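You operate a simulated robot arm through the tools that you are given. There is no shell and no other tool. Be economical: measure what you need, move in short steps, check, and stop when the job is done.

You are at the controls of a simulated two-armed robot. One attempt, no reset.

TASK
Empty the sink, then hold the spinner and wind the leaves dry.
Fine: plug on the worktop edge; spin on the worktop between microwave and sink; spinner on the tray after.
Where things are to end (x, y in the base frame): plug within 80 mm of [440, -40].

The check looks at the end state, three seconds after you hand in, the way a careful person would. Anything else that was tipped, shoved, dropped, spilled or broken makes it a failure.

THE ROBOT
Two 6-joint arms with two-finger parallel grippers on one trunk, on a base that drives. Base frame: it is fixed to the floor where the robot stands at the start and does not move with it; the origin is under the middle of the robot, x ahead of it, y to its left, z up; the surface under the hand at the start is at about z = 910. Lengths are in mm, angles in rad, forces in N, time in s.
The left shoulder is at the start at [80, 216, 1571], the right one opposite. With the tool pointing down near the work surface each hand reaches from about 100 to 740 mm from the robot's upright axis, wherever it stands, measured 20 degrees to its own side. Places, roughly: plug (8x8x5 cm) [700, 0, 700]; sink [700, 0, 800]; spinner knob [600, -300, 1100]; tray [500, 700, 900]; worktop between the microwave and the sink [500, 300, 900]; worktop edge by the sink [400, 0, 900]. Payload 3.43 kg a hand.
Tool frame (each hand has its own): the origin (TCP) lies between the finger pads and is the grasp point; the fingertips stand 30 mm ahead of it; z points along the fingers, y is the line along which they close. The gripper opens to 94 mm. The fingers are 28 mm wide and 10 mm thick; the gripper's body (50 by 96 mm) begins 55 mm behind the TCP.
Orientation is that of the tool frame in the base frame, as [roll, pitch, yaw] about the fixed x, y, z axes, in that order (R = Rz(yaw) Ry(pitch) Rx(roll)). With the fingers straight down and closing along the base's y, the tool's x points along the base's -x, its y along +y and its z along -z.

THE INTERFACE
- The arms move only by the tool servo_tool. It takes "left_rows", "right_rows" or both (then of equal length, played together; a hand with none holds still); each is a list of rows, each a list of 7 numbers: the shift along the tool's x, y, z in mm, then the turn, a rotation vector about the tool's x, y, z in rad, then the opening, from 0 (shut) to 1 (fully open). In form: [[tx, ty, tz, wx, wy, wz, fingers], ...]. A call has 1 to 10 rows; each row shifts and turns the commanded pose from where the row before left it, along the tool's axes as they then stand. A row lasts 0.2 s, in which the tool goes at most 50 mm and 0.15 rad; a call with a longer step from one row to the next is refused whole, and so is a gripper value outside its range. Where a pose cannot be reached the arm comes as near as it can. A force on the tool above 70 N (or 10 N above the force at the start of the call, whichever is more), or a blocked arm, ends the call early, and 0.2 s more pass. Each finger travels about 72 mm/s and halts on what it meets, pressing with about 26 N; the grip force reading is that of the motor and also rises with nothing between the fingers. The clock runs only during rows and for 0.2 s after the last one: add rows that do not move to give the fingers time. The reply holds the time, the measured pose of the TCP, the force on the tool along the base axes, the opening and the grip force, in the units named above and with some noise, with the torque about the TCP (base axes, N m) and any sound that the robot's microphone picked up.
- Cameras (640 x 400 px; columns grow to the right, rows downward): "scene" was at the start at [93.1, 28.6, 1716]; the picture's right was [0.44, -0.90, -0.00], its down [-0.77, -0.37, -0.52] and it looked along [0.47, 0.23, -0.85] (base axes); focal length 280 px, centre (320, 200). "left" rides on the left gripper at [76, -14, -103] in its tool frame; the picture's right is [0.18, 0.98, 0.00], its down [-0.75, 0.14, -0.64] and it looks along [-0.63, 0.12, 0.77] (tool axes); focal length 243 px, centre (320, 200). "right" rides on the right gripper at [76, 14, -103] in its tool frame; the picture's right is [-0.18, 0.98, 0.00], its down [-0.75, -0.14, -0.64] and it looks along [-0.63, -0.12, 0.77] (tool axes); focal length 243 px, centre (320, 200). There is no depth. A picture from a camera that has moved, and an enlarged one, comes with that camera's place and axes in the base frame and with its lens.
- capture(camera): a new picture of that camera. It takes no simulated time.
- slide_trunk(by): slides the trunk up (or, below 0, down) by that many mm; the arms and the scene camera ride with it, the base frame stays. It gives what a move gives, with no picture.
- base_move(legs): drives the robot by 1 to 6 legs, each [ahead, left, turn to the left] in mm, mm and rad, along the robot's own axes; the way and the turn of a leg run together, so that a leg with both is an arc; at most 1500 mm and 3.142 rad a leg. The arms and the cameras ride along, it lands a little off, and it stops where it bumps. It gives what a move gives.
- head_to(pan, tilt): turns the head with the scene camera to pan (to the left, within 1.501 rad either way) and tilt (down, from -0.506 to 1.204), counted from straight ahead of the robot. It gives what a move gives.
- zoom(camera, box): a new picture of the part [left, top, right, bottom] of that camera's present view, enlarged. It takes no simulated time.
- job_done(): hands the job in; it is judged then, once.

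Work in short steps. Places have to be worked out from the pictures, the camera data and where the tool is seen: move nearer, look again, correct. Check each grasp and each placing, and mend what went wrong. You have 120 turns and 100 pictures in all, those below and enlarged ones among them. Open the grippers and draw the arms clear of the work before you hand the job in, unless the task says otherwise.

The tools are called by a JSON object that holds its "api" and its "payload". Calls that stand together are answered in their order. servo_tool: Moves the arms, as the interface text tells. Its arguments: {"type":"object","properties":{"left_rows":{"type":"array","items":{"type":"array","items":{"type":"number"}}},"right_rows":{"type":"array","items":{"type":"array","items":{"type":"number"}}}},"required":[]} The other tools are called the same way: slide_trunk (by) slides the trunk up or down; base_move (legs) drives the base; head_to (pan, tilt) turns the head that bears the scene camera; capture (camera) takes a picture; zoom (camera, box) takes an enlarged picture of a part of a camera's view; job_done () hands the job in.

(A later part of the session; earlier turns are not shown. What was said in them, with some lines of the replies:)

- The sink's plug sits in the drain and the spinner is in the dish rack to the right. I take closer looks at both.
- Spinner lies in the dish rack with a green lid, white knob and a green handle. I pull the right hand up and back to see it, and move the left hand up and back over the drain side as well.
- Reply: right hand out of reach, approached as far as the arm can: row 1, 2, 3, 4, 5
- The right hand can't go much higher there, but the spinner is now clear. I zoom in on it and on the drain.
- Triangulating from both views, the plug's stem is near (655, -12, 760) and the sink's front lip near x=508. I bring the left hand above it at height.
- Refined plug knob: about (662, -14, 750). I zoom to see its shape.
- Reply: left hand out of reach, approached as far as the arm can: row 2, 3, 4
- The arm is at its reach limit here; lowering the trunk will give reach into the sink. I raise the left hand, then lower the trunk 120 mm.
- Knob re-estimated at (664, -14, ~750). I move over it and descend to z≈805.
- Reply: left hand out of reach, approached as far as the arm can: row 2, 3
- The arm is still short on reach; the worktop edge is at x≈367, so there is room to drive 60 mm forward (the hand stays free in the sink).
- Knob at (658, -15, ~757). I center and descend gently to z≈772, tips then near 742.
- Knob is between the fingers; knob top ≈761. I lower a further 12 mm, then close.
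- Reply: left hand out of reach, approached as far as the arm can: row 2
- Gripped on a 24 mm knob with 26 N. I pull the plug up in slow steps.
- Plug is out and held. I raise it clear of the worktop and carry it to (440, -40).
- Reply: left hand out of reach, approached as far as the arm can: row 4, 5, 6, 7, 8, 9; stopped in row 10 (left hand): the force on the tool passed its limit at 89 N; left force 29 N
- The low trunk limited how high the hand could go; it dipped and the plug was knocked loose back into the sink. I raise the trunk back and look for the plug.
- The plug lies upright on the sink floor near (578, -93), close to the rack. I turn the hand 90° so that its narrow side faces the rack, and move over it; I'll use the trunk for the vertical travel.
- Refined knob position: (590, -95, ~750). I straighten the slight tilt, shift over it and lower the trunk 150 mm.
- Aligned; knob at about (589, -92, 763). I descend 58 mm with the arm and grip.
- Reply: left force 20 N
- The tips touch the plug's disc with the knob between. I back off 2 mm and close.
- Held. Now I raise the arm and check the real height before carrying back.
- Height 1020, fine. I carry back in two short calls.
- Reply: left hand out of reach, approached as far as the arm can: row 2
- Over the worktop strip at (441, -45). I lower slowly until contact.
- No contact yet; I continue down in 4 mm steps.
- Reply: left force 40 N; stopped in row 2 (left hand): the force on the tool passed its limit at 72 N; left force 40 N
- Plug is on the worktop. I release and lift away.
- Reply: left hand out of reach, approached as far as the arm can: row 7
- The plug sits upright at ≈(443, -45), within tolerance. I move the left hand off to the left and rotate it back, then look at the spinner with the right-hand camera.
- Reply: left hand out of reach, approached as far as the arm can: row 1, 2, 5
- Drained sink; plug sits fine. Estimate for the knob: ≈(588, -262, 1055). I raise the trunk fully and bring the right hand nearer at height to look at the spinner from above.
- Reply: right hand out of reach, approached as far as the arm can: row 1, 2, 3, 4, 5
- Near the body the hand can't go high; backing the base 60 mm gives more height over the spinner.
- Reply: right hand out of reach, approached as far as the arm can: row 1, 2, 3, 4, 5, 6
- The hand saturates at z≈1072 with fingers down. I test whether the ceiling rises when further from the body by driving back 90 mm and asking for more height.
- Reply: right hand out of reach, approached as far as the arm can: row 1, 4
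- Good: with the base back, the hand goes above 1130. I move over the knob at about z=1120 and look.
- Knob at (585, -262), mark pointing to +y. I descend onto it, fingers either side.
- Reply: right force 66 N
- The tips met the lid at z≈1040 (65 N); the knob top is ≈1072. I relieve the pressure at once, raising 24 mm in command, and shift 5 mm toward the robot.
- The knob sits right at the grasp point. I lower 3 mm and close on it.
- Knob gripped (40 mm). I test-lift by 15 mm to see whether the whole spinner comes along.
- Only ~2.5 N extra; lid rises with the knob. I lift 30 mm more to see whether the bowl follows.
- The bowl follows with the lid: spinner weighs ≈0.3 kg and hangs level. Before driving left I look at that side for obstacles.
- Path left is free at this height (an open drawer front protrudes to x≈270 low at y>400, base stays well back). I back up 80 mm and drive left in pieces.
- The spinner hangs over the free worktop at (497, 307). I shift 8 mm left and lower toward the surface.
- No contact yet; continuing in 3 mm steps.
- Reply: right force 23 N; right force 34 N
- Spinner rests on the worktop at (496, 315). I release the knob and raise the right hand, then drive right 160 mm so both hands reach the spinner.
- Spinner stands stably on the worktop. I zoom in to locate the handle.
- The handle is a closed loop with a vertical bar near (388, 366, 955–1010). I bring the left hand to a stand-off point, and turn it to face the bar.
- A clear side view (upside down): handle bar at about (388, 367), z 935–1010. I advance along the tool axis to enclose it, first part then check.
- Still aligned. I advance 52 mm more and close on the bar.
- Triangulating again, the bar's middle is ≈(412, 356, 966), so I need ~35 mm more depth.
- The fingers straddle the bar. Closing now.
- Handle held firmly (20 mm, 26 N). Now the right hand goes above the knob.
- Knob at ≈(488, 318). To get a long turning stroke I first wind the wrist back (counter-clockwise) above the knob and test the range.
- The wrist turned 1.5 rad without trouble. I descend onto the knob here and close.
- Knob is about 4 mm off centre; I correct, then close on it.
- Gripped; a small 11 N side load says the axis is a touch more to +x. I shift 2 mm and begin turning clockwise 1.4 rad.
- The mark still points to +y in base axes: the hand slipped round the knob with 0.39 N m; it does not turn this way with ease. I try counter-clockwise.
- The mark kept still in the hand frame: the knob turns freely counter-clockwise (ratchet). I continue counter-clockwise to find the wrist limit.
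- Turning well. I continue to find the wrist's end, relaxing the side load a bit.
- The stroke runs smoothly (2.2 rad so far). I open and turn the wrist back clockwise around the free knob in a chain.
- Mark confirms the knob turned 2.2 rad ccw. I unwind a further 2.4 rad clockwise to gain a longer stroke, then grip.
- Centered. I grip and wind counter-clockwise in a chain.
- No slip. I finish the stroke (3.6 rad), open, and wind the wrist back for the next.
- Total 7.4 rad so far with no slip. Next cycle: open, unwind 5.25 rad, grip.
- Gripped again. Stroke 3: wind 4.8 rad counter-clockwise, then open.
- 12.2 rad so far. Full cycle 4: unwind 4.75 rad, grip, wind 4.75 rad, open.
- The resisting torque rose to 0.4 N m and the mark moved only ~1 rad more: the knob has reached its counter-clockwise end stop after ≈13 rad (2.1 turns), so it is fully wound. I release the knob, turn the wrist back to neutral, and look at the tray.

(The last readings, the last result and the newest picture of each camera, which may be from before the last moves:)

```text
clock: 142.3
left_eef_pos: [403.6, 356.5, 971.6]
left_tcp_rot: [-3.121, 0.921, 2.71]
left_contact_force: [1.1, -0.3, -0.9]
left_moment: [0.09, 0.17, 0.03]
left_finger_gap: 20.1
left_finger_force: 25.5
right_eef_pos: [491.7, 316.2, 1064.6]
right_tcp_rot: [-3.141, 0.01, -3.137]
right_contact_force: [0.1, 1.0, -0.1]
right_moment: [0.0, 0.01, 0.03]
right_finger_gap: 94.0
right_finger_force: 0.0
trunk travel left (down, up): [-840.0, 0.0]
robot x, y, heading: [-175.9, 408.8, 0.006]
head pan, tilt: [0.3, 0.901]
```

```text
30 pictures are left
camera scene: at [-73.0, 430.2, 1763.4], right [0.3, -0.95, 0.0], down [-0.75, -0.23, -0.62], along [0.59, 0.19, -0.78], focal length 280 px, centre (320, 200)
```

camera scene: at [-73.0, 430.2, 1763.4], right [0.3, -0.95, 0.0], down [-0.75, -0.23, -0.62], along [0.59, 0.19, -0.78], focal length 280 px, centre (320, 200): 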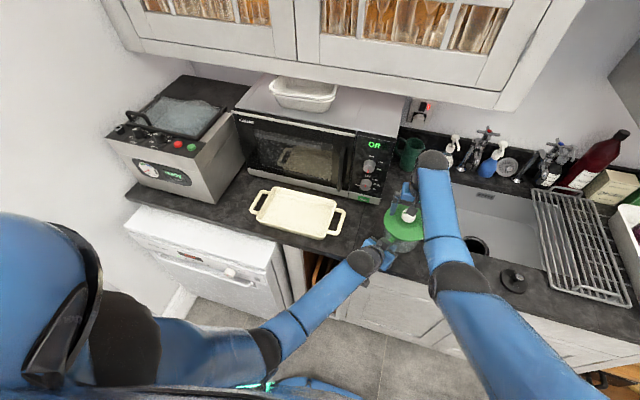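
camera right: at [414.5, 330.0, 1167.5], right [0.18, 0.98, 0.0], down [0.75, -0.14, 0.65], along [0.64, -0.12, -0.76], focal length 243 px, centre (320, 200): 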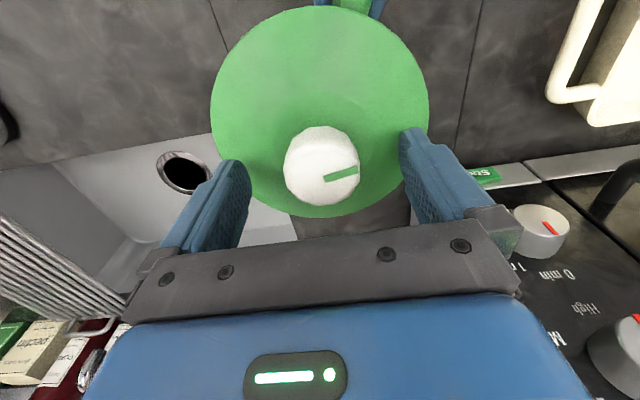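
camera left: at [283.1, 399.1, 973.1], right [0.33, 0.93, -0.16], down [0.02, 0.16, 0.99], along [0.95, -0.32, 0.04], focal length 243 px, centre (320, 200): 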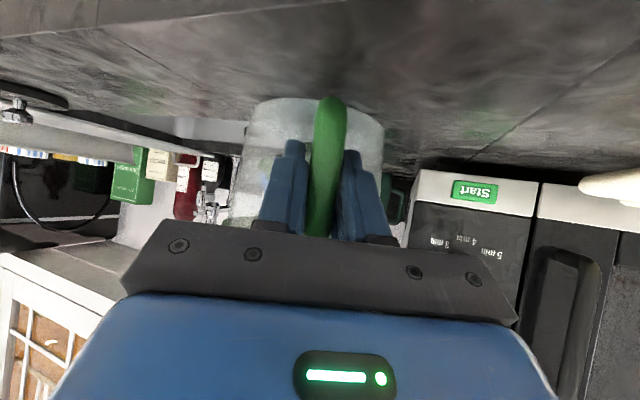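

The mark is back at its start heading: exactly two full turns, at the stop. Now I zoom on the tray.

{"api": "zoom", "payload": {"camera": "scene", "box": [230, 160, 370, 260]}}

```text
4.00 times, centred on (300, 210) of scene
camera zoom: at [-73.0, 430.2, 1763.4], right [0.3, -0.95, 0.0], down [-0.75, -0.23, -0.62], along [0.59, 0.19, -0.78], focal length 1119 px, centre (400, 160)
```

zoom: 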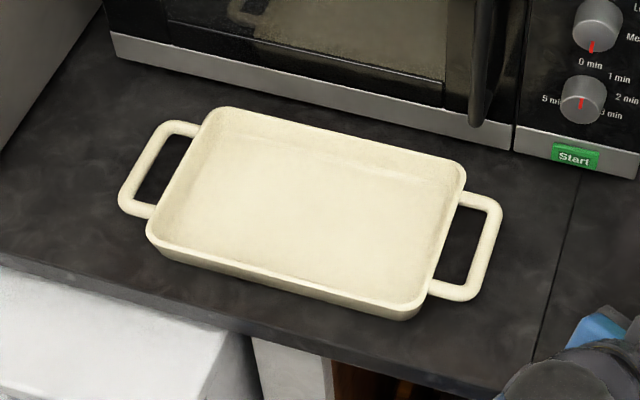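

Tray rim outer spans x≈398–561, y≈570–819, centre ≈(480, 695). The handle should point along the tray's long axis. I regrip the knob, then release the handle with the left hand and retreat it.

{"api": "servo_tool", "payload": {"right_rows": [[0, 0, 1, 0, 0, 0, 0.5], [0, 0, 0, 0, 0, 0, 0], [0, 0, 0, 0, 0, 0, 0], [0, 0, 0, 0, 0, 0, 0]]}}

{"api": "servo_tool", "payload": {"left_rows": [[0, 0, 0, 0, 0, 0, 0.5], [0, 0, 0, 0, 0, 0, 1], [0, 0, 0, 0, 0, 0, 1], [0, 0, 0, 0, 0, 0, 1], [0, 0, -20, 0, 0, 0, 1], [0, 0, -40, 0, 0, 0, 1], [0, 0, -40, 0, 0, 0, 1], [0, 0, -40, 0, 0, 0, 1]]}}

{"api": "capture", "payload": {"camera": "left"}}

```text
clock: 143.3
left_eef_pos: [403.7, 356.2, 971.4]
left_tcp_rot: [-3.12, 0.919, 2.708]
left_contact_force: [0.7, -2.5, -2.5]
left_moment: [0.35, 0.31, -0.13]
left_finger_gap: 20.0
left_finger_force: 25.9
right_eef_pos: [492.2, 317.1, 1064.4]
right_tcp_rot: [3.141, 0.01, -3.137]
right_contact_force: [-0.9, 3.3, 1.0]
right_moment: [0.09, -0.01, -0.08]
right_finger_gap: 40.6
right_finger_force: 26.3
trunk travel left (down, up): [-840.0, 0.0]
robot x, y, heading: [-176.5, 410.4, 0.002]
head pan, tilt: [0.3, 0.901]
```

```text
clock: 145.1
left_eef_pos: [302.4, 406.5, 1057.0]
left_tcp_rot: [-3.122, 0.923, 2.708]
left_contact_force: [-0.3, 0.4, -0.4]
left_moment: [-0.05, 0.0, 0.0]
left_finger_gap: 94.3
left_finger_force: 0.0
right_eef_pos: [490.4, 316.8, 1065.6]
right_tcp_rot: [-3.141, 0.011, -3.136]
right_contact_force: [0.3, 0.4, 0.5]
right_moment: [-0.02, 0.01, 0.01]
right_finger_gap: 40.4
right_finger_force: 26.6
trunk travel left (down, up): [-840.0, 0.0]
robot x, y, heading: [-176.7, 407.1, 0.002]
head pan, tilt: [0.3, 0.901]
```

```text
28 pictures are left
camera left: at [181.3, 448.7, 1058.8], right [0.33, 0.93, -0.16], down [0.02, 0.16, 0.99], along [0.95, -0.32, 0.04], focal length 243 px, centre (320, 200)
```

left: 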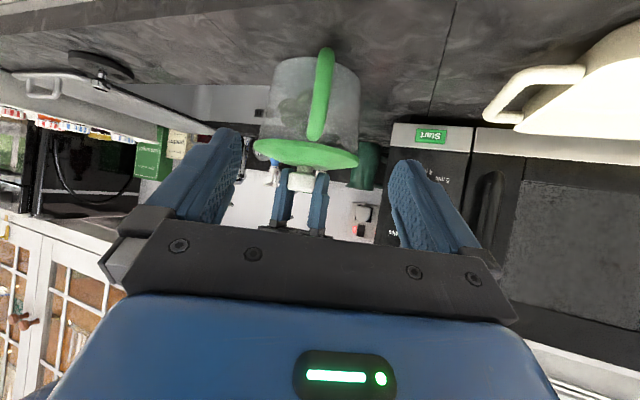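

Handle free. Its lower end is only ~12 mm above the bowl's bottom, so it must sit inside the tray: handle to −y, bowl centre about (480, 718). I lift 55 mm first.

{"api": "servo_tool", "payload": {"right_rows": [[0, 0, -8, 0, 0, 0, 0], [0, 0, -15, 0, 0, 0, 0], [0, 0, -17, 0, 0, 0, 0], [0, 0, -15, 0, 0, 0, 0], [0, 0, 0, 0, 0, 0, 0]]}}

{"api": "base_move", "payload": {"legs": [[-12, 0, 0], [0, 200, 0], [0, 200, 0]]}}

{"api": "capture", "payload": {"camera": "right"}}

{"api": "capture", "payload": {"camera": "scene"}}

```text
clock: 146.3
left_eef_pos: [304.6, 405.3, 1057.4]
left_tcp_rot: [-3.121, 0.919, 2.708]
left_contact_force: [-0.5, -1.0, 0.1]
left_moment: [-0.05, -0.02, 0.0]
left_finger_gap: 94.0
left_finger_force: 0.0
right_eef_pos: [490.8, 315.7, 1119.6]
right_tcp_rot: [3.14, 0.01, -3.137]
right_contact_force: [0.0, 0.2, -2.7]
right_moment: [0.01, 0.0, -0.01]
right_finger_gap: 40.8
right_finger_force: 26.0
trunk travel left (down, up): [-840.0, 0.0]
robot x, y, heading: [-175.1, 412.1, 0.007]
head pan, tilt: [0.3, 0.901]
```

```text
clock: 149.5
left_eef_pos: [291.1, 801.8, 1055.8]
left_tcp_rot: [-3.127, 0.919, 2.704]
left_contact_force: [-0.8, -0.5, 0.4]
left_moment: [0.02, 0.02, 0.02]
left_finger_gap: 94.3
left_finger_force: 0.0
right_eef_pos: [477.1, 711.5, 1118.1]
right_tcp_rot: [3.136, 0.012, -3.138]
right_contact_force: [0.2, -0.8, -2.3]
right_moment: [0.04, 0.03, 0.03]
right_finger_gap: 40.7
right_finger_force: 26.1
trunk travel left (down, up): [-840.0, 0.0]
robot x, y, heading: [-190.7, 810.4, 0.003]
head pan, tilt: [0.3, 0.901]
```

```text
27 pictures are left
camera right: at [399.9, 725.3, 1221.4], right [0.18, 0.98, 0.01], down [0.75, -0.14, 0.65], along [0.64, -0.11, -0.76], focal length 243 px, centre (320, 200)
```

right: 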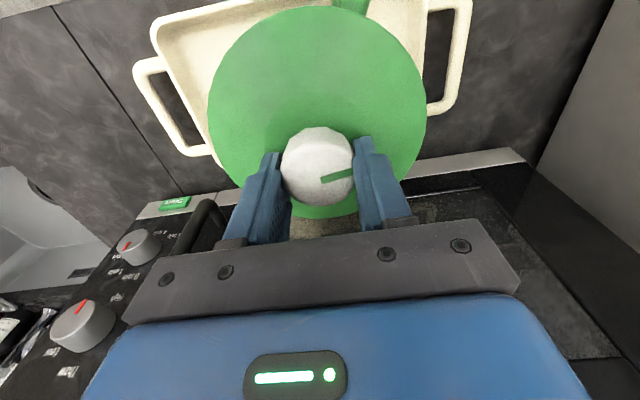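

```text
26 pictures are left
camera scene: at [-86.3, 824.8, 1763.5], right [0.3, -0.95, 0.0], down [-0.75, -0.23, -0.62], along [0.59, 0.19, -0.78], focal length 280 px, centre (320, 200)
```

scene: 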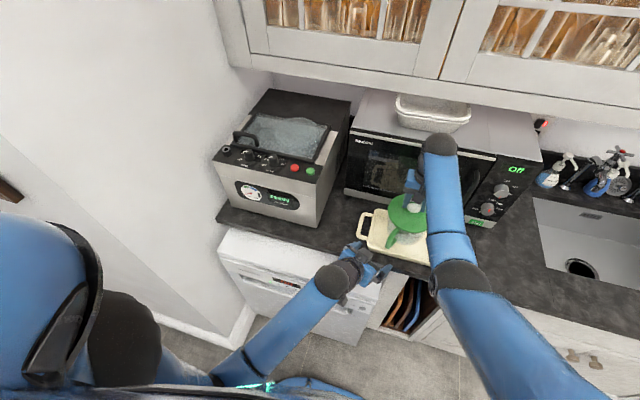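

Over the tray. I turn the hand 2.03 rad counter-clockwise so that the stop carries the body round and the handle swings to −y.

{"api": "servo_tool", "payload": {"right_rows": [[0, 0, 0, 0, 0, -0.1, 0], [0, 0, 0, 0, 0, -0.1, 0], [0, 0, 0, 0, 0, -0.1, 0], [0, 0, 0, 0, 0, -0.1, 0], [0, 0, 0, 0, 0, -0.1, 0], [0, 0, 0, 0, 0, -0.1, 0], [0, 0, 0, 0, 0, -0.1, 0], [0, 0, 0, 0, 0, -0.1, 0], [0, 0, 0, 0, 0, -0.1, 0], [0, 0, 0, 0, 0, -0.1, 0]]}}

{"api": "capture", "payload": {"camera": "right"}}

```text
clock: 151.7
left_eef_pos: [291.6, 806.1, 1056.3]
left_tcp_rot: [-3.121, 0.92, 2.706]
left_contact_force: [-0.2, 0.1, -0.1]
left_moment: [0.04, 0.01, -0.01]
left_finger_gap: 94.0
left_finger_force: 0.0
right_eef_pos: [476.9, 714.6, 1119.0]
right_tcp_rot: [-3.133, 0.005, -2.136]
right_contact_force: [-0.9, 0.0, -1.8]
right_moment: [0.0, 0.01, -0.02]
right_finger_gap: 40.7
right_finger_force: 26.0
trunk travel left (down, up): [-840.0, 0.0]
robot x, y, heading: [-191.9, 810.3, 0.003]
head pan, tilt: [0.3, 0.901]
```

```text
25 pictures are left
camera right: at [423.3, 658.7, 1221.9], right [-0.73, 0.68, -0.01], down [0.52, 0.56, 0.65], along [0.45, 0.47, -0.76], focal length 243 px, centre (320, 200)
```

right: 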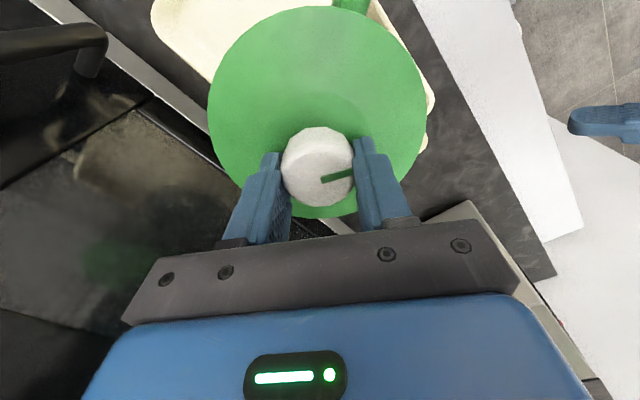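

The body turned with the hand (handle fixed in view). I finish the remaining 1.03 rad.

{"api": "servo_tool", "payload": {"right_rows": [[0, 0, 0, 0, 0, -0.1, 0], [0, 0, 0, 0, 0, -0.1, 0], [0, 0, 0, 0, 0, -0.1, 0], [0, 0, 0, 0, 0, -0.1, 0], [0, 0, 0, 0, 0, -0.1, 0], [0, 0, 0, 0, 0, -0.1, 0], [0, 0, 0, 0, 0, -0.1, 0], [0, 0, 0, 0, 0, -0.1, 0], [0, 0, 0, 0, 0, -0.13, 0], [0, 0, 0, 0, 0, -0.1, 0]]}}

{"api": "capture", "payload": {"camera": "right"}}

{"api": "zoom", "payload": {"camera": "scene", "box": [340, 170, 460, 280]}}

```text
clock: 153.9
left_eef_pos: [292.2, 806.7, 1055.8]
left_tcp_rot: [-3.122, 0.92, 2.706]
left_contact_force: [-0.2, -0.1, 0.1]
left_moment: [0.02, 0.03, -0.01]
left_finger_gap: 94.1
left_finger_force: 0.1
right_eef_pos: [478.0, 715.4, 1119.8]
right_tcp_rot: [-3.132, -0.005, -1.106]
right_contact_force: [0.6, 0.5, -2.7]
right_moment: [0.04, 0.02, 0.03]
right_finger_gap: 40.4
right_finger_force: 26.4
trunk travel left (down, up): [-840.0, 0.0]
robot x, y, heading: [-192.0, 808.2, 0.007]
head pan, tilt: [0.3, 0.901]
```

```text
24 pictures are left
camera right: at [497.1, 640.9, 1222.7], right [-0.96, -0.28, -0.01], down [-0.22, 0.74, 0.64], along [-0.17, 0.62, -0.77], focal length 243 px, centre (320, 200)
```

right: 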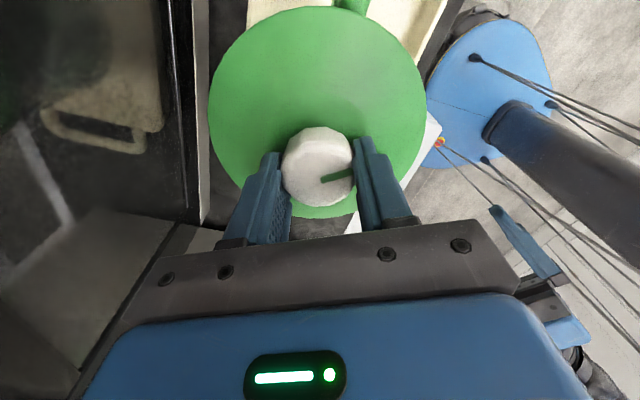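

```text
3.64 times, centred on (400, 225) of scene
camera zoom: at [-86.3, 831.0, 1763.4], right [0.3, -0.95, 0.0], down [-0.75, -0.23, -0.62], along [0.59, 0.19, -0.78], focal length 1017 px, centre (29, 109)
```

zoom: 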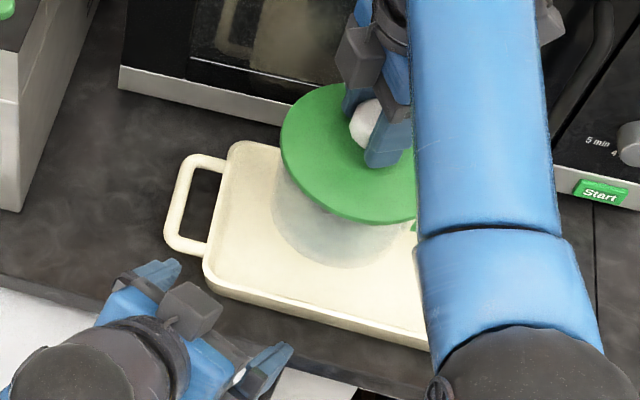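

The handle points to −y now. I check alignment with the tray from the left-hand camera's side view.

{"api": "capture", "payload": {"camera": "left"}}

```text
22 pictures are left
camera left: at [169.4, 848.4, 1058.2], right [0.33, 0.93, -0.16], down [0.02, 0.16, 0.99], along [0.94, -0.33, 0.04], focal length 243 px, centre (320, 200)
```

left: 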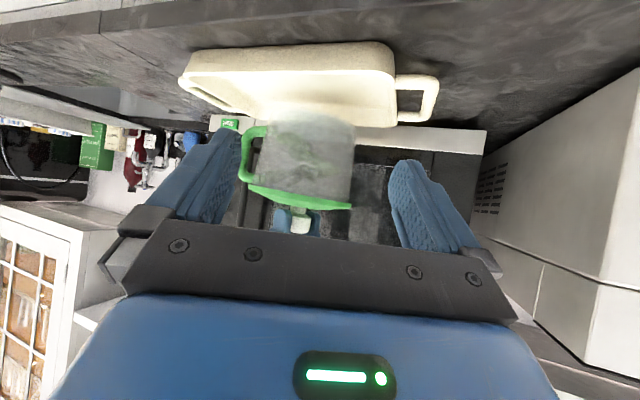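

Spinner hangs level with the handle to −y, centred over the tray. I lower 30 mm and check before entering the tray.

{"api": "servo_tool", "payload": {"right_rows": [[0, 0, 12, 0, 0, 0, 0], [0, 0, 12, 0, 0, 0, 0], [0, 0, 8, 0, 0, 0, 0], [0, 0, 0, 0, 0, 0, 0]]}}

{"api": "zoom", "payload": {"camera": "left", "box": [170, 20, 460, 220]}}

{"api": "zoom", "payload": {"camera": "scene", "box": [340, 170, 460, 280]}}

```text
clock: 154.9
left_eef_pos: [291.0, 804.5, 1056.9]
left_tcp_rot: [-3.12, 0.918, 2.706]
left_contact_force: [0.0, 0.5, 0.3]
left_moment: [-0.01, -0.03, -0.03]
left_finger_gap: 94.0
left_finger_force: 0.1
right_eef_pos: [477.6, 714.8, 1087.4]
right_tcp_rot: [-3.133, -0.007, -1.107]
right_contact_force: [0.1, 0.1, -3.4]
right_moment: [0.01, 0.01, -0.01]
right_finger_gap: 40.6
right_finger_force: 25.7
trunk travel left (down, up): [-840.0, 0.0]
robot x, y, heading: [-193.4, 813.0, 0.005]
head pan, tilt: [0.3, 0.901]
```

```text
2.00 times, centred on (315, 120) of left
camera zoom: at [169.4, 848.4, 1058.2], right [0.33, 0.93, -0.16], down [0.02, 0.16, 0.99], along [0.94, -0.33, 0.04], focal length 485 px, centre (330, 360)
```

zoom: 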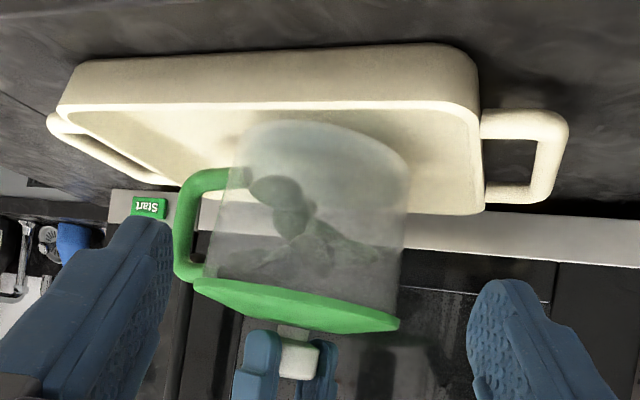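

```text
3.64 times, centred on (400, 225) of scene
camera zoom: at [-86.4, 831.0, 1763.4], right [0.3, -0.95, 0.0], down [-0.75, -0.23, -0.62], along [0.59, 0.19, -0.78], focal length 1017 px, centre (29, 109)
```

zoom: 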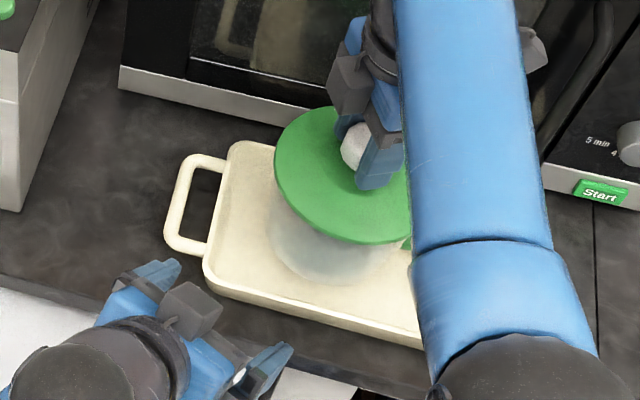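

Clear of the rims. Lowering in fine steps until contact.

{"api": "servo_tool", "payload": {"right_rows": [[0, 0, 6, 0, 0, 0, 0], [0, 0, 4, 0, 0, 0, 0], [0, 0, 3, 0, 0, 0, 0], [0, 0, 0, 0, 0, 0, 0]]}}

{"api": "servo_tool", "payload": {"right_rows": [[0, 0, 3, 0, 0, 0, 0], [0, 0, 0, 0, 0, 0, 0]]}}

{"api": "servo_tool", "payload": {"right_rows": [[0, 0, 2, 0, 0, 0, 0], [0, 0, 0, 0, 0, 0, 0]]}}

```text
clock: 155.9
left_eef_pos: [290.9, 806.8, 1056.7]
left_tcp_rot: [-3.12, 0.92, 2.707]
left_contact_force: [-0.4, 0.2, -0.3]
left_moment: [-0.03, 0.0, 0.01]
left_finger_gap: 94.1
left_finger_force: 0.1
right_eef_pos: [477.2, 715.3, 1072.7]
right_tcp_rot: [-3.131, -0.005, -1.109]
right_contact_force: [-0.7, -0.2, -2.5]
right_moment: [0.02, 0.0, -0.01]
right_finger_gap: 40.6
right_finger_force: 26.0
trunk travel left (down, up): [-840.0, 0.0]
robot x, y, heading: [-193.0, 810.7, 0.002]
head pan, tilt: [0.3, 0.901]
```

```text
clock: 156.5
left_eef_pos: [291.0, 805.5, 1055.9]
left_tcp_rot: [-3.12, 0.921, 2.708]
left_contact_force: [-0.3, 0.2, -0.2]
left_moment: [-0.02, -0.01, 0.02]
left_finger_gap: 94.0
left_finger_force: 0.0
right_eef_pos: [477.7, 714.9, 1071.9]
right_tcp_rot: [-3.133, -0.006, -1.108]
right_contact_force: [0.2, 0.5, -2.3]
right_moment: [-0.01, 0.02, 0.0]
right_finger_gap: 40.6
right_finger_force: 25.5
trunk travel left (down, up): [-840.0, 0.0]
robot x, y, heading: [-191.9, 808.1, 0.005]
head pan, tilt: [0.3, 0.901]
```

```text
clock: 157.1
left_eef_pos: [290.8, 804.9, 1057.6]
left_tcp_rot: [-3.12, 0.921, 2.707]
left_contact_force: [0.4, -0.1, -0.8]
left_moment: [-0.01, 0.02, -0.01]
left_finger_gap: 94.2
left_finger_force: 0.1
right_eef_pos: [476.7, 714.6, 1069.8]
right_tcp_rot: [-3.132, -0.006, -1.109]
right_contact_force: [0.1, 0.1, 3.9]
right_moment: [-0.23, 0.18, 0.0]
right_finger_gap: 40.5
right_finger_force: 26.3
trunk travel left (down, up): [-840.0, 0.0]
robot x, y, heading: [-190.7, 808.3, 0.001]
head pan, tilt: [0.3, 0.901]
```

Contact at 1070, as expected for the tray floor. I check that it sits flat, then release.

{"api": "servo_tool", "payload": {"right_rows": [[0, 0, 2, 0, 0, 0, 0], [0, 0, 0, 0, 0, 0, 0]]}}

{"api": "zoom", "payload": {"camera": "left", "box": [170, 20, 460, 220]}}

```text
clock: 157.7
left_eef_pos: [289.7, 806.8, 1057.5]
left_tcp_rot: [-3.122, 0.922, 2.709]
left_contact_force: [0.2, -0.2, -0.2]
left_moment: [0.02, -0.02, 0.03]
left_finger_gap: 94.1
left_finger_force: 0.1
right_eef_pos: [478.4, 716.4, 1070.5]
right_tcp_rot: [-3.128, -0.007, -1.108]
right_contact_force: [3.3, 2.1, 12.1]
right_moment: [-0.34, -0.1, 0.06]
right_finger_gap: 40.2
right_finger_force: 26.3
trunk travel left (down, up): [-840.0, 0.0]
robot x, y, heading: [-189.2, 809.7, 0.006]
head pan, tilt: [0.3, 0.901]
```

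```text
2.00 times, centred on (315, 120) of left
camera zoom: at [168.6, 849.0, 1058.7], right [0.33, 0.93, -0.16], down [0.02, 0.16, 0.99], along [0.94, -0.33, 0.04], focal length 485 px, centre (330, 360)
```

zoom: 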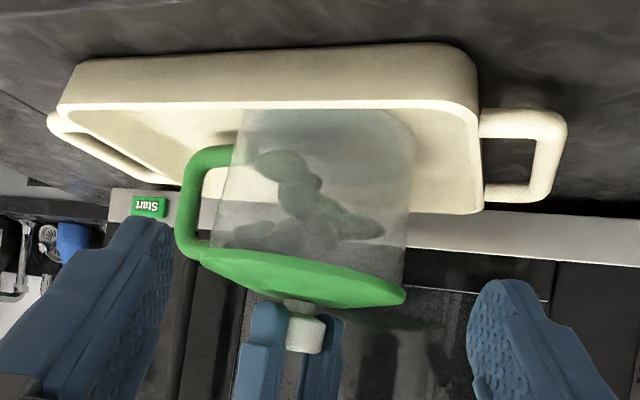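

Seated inside the tray. I release the knob and lift the hand straight up.

{"api": "servo_tool", "payload": {"right_rows": [[0, 0, -3, 0, 0, 0, 0], [0, 0, 0, 0, 0, 0, 0.5], [0, 0, 0, 0, 0, 0, 1], [0, 0, 0, 0, 0, 0, 1], [0, 0, 0, 0, 0, 0, 1], [0, 0, -20, 0, 0, 0, 1], [0, 0, -25, 0, 0, 0, 1], [0, 0, -15, 0, 0, 0, 1], [0, 0, 0, 0, 0, 0, 1]]}}

{"api": "zoom", "payload": {"camera": "left", "box": [170, 20, 460, 220]}}

{"api": "capture", "payload": {"camera": "right"}}

```text
clock: 159.7
left_eef_pos: [290.2, 805.6, 1057.0]
left_tcp_rot: [-3.119, 0.919, 2.707]
left_contact_force: [-0.4, 0.7, 0.2]
left_moment: [0.01, 0.0, 0.0]
left_finger_gap: 94.0
left_finger_force: 0.0
right_eef_pos: [477.1, 716.3, 1131.4]
right_tcp_rot: [-3.134, -0.005, -1.109]
right_contact_force: [0.5, -0.2, -0.2]
right_moment: [-0.01, -0.03, 0.03]
right_finger_gap: 93.8
right_finger_force: 0.1
trunk travel left (down, up): [-840.0, 0.0]
robot x, y, heading: [-187.2, 811.0, 0.003]
head pan, tilt: [0.3, 0.901]
```

```text
2.00 times, centred on (315, 120) of left
camera zoom: at [169.2, 848.4, 1058.3], right [0.33, 0.93, -0.16], down [0.02, 0.16, 0.99], along [0.94, -0.33, 0.04], focal length 485 px, centre (330, 360)
```

zoom: 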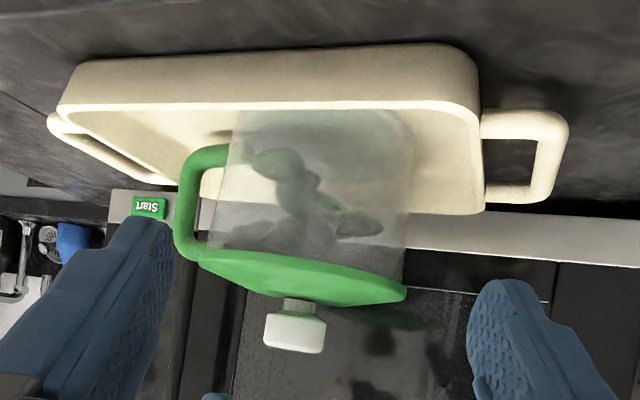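

```text
17 pictures are left
camera right: at [497.4, 640.6, 1234.4], right [-0.96, -0.27, -0.01], down [-0.22, 0.74, 0.64], along [-0.17, 0.62, -0.77], focal length 243 px, centre (320, 200)
```

right: 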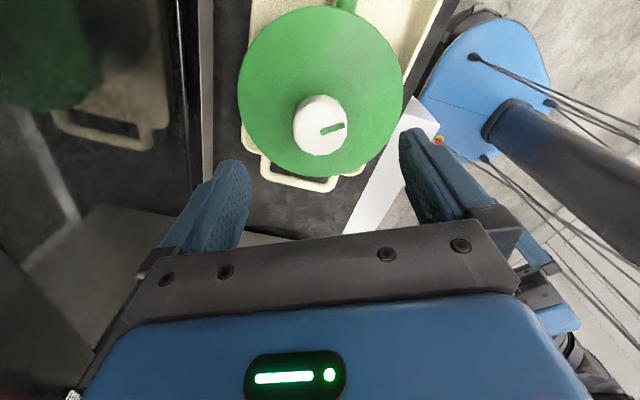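

The spinner stands flat in the tray, released. I drive back 250 mm to draw both arms clear and look over the scene.

{"api": "base_move", "payload": {"legs": [[-250, 0, 0]]}}

{"api": "head_to", "payload": {"pan": -0.3, "tilt": 0.75}}

{"api": "capture", "payload": {"camera": "scene"}}

```text
clock: 161.5
left_eef_pos: [45.5, 804.5, 1055.6]
left_tcp_rot: [-3.117, 0.918, 2.707]
left_contact_force: [0.4, -0.8, -0.5]
left_moment: [0.0, 0.04, -0.01]
left_finger_gap: 93.9
left_finger_force: 0.0
right_eef_pos: [230.8, 712.8, 1128.2]
right_tcp_rot: [-3.137, -0.003, -1.111]
right_contact_force: [0.4, -0.2, -0.4]
right_moment: [0.0, 0.05, 0.01]
right_finger_gap: 94.1
right_finger_force: 0.0
trunk travel left (down, up): [-840.0, 0.0]
robot x, y, heading: [-437.9, 810.3, 0.003]
head pan, tilt: [0.3, 0.901]
```

```text
clock: 162.5
left_eef_pos: [40.2, 803.4, 1058.1]
left_tcp_rot: [-3.122, 0.922, 2.704]
left_contact_force: [-0.6, 0.1, 0.6]
left_moment: [0.0, -0.01, -0.02]
left_finger_gap: 94.1
left_finger_force: 0.0
right_eef_pos: [226.3, 713.1, 1131.7]
right_tcp_rot: [-3.131, -0.005, -1.11]
right_contact_force: [-0.1, 1.3, 0.6]
right_moment: [-0.01, 0.0, -0.02]
right_finger_gap: 94.0
right_finger_force: 0.1
trunk travel left (down, up): [-840.0, 0.0]
robot x, y, heading: [-439.6, 811.8, 0.0]
head pan, tilt: [-0.3, 0.75]
```

```text
16 pictures are left
camera scene: at [-331.5, 783.7, 1775.5], right [-0.29, -0.96, 0.0], down [-0.65, 0.2, -0.73], along [0.7, -0.22, -0.68], focal length 280 px, centre (320, 200)
```

scene: 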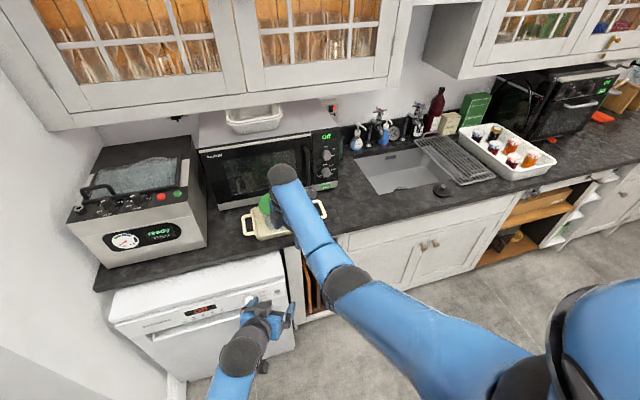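

Everything seems in place. One last check of sink, plug and spinner.

{"api": "zoom", "payload": {"camera": "scene", "box": [330, 120, 520, 240]}}

{"api": "zoom", "payload": {"camera": "scene", "box": [230, 160, 340, 250]}}

```text
3.33 times, centred on (425, 180) of scene
camera zoom: at [-331.5, 783.7, 1775.5], right [-0.29, -0.96, 0.0], down [-0.65, 0.2, -0.73], along [0.7, -0.22, -0.68], focal length 932 px, centre (-30, 267)
```

zoom: 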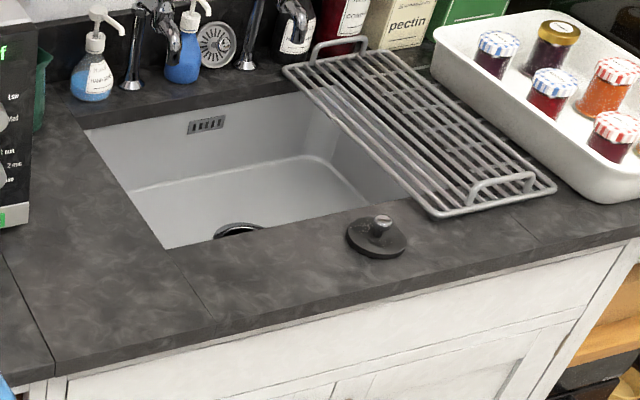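

```text
4.44 times, centred on (285, 205) of scene
camera zoom: at [-331.5, 783.7, 1775.5], right [-0.29, -0.96, 0.0], down [-0.65, 0.2, -0.73], along [0.7, -0.22, -0.68], focal length 1243 px, centre (476, 178)
```

zoom: 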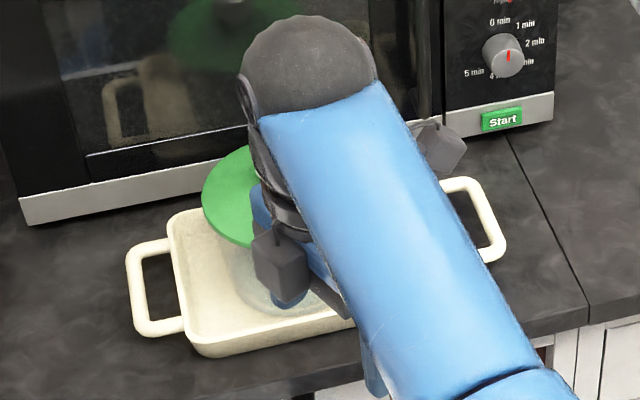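

The sink is empty with the plug on the edge, the spinner stands in the tray, and both hands are open and clear. I hand in.

{"api": "job_done", "payload": {}}

```text
The job is handed in.
```

I emptied the sink, wound the spinner and set it on the tray, then handed the job in. The result of the check has not come back.

- **Plug:** it stands upright on the worktop edge at about [443, -45], inside the 80 mm tolerance. I dropped it back into the sink once while lifting it out, then retrieved it. The final pictures show nothing else disturbed.
- **Spinning:** I held the spinner by its handle on the worktop between the microwave and the sink, and turned the knob counter-clockwise. It made two full turns and stopped against an end stop. Clockwise it would not turn at all. Nothing in the readings told me directly that the leaves are dry; I took the end stop as fully wound.
- **Spinner:** it stands flat inside the tray with its handle along the long side. Both grippers are open and drawn clear.
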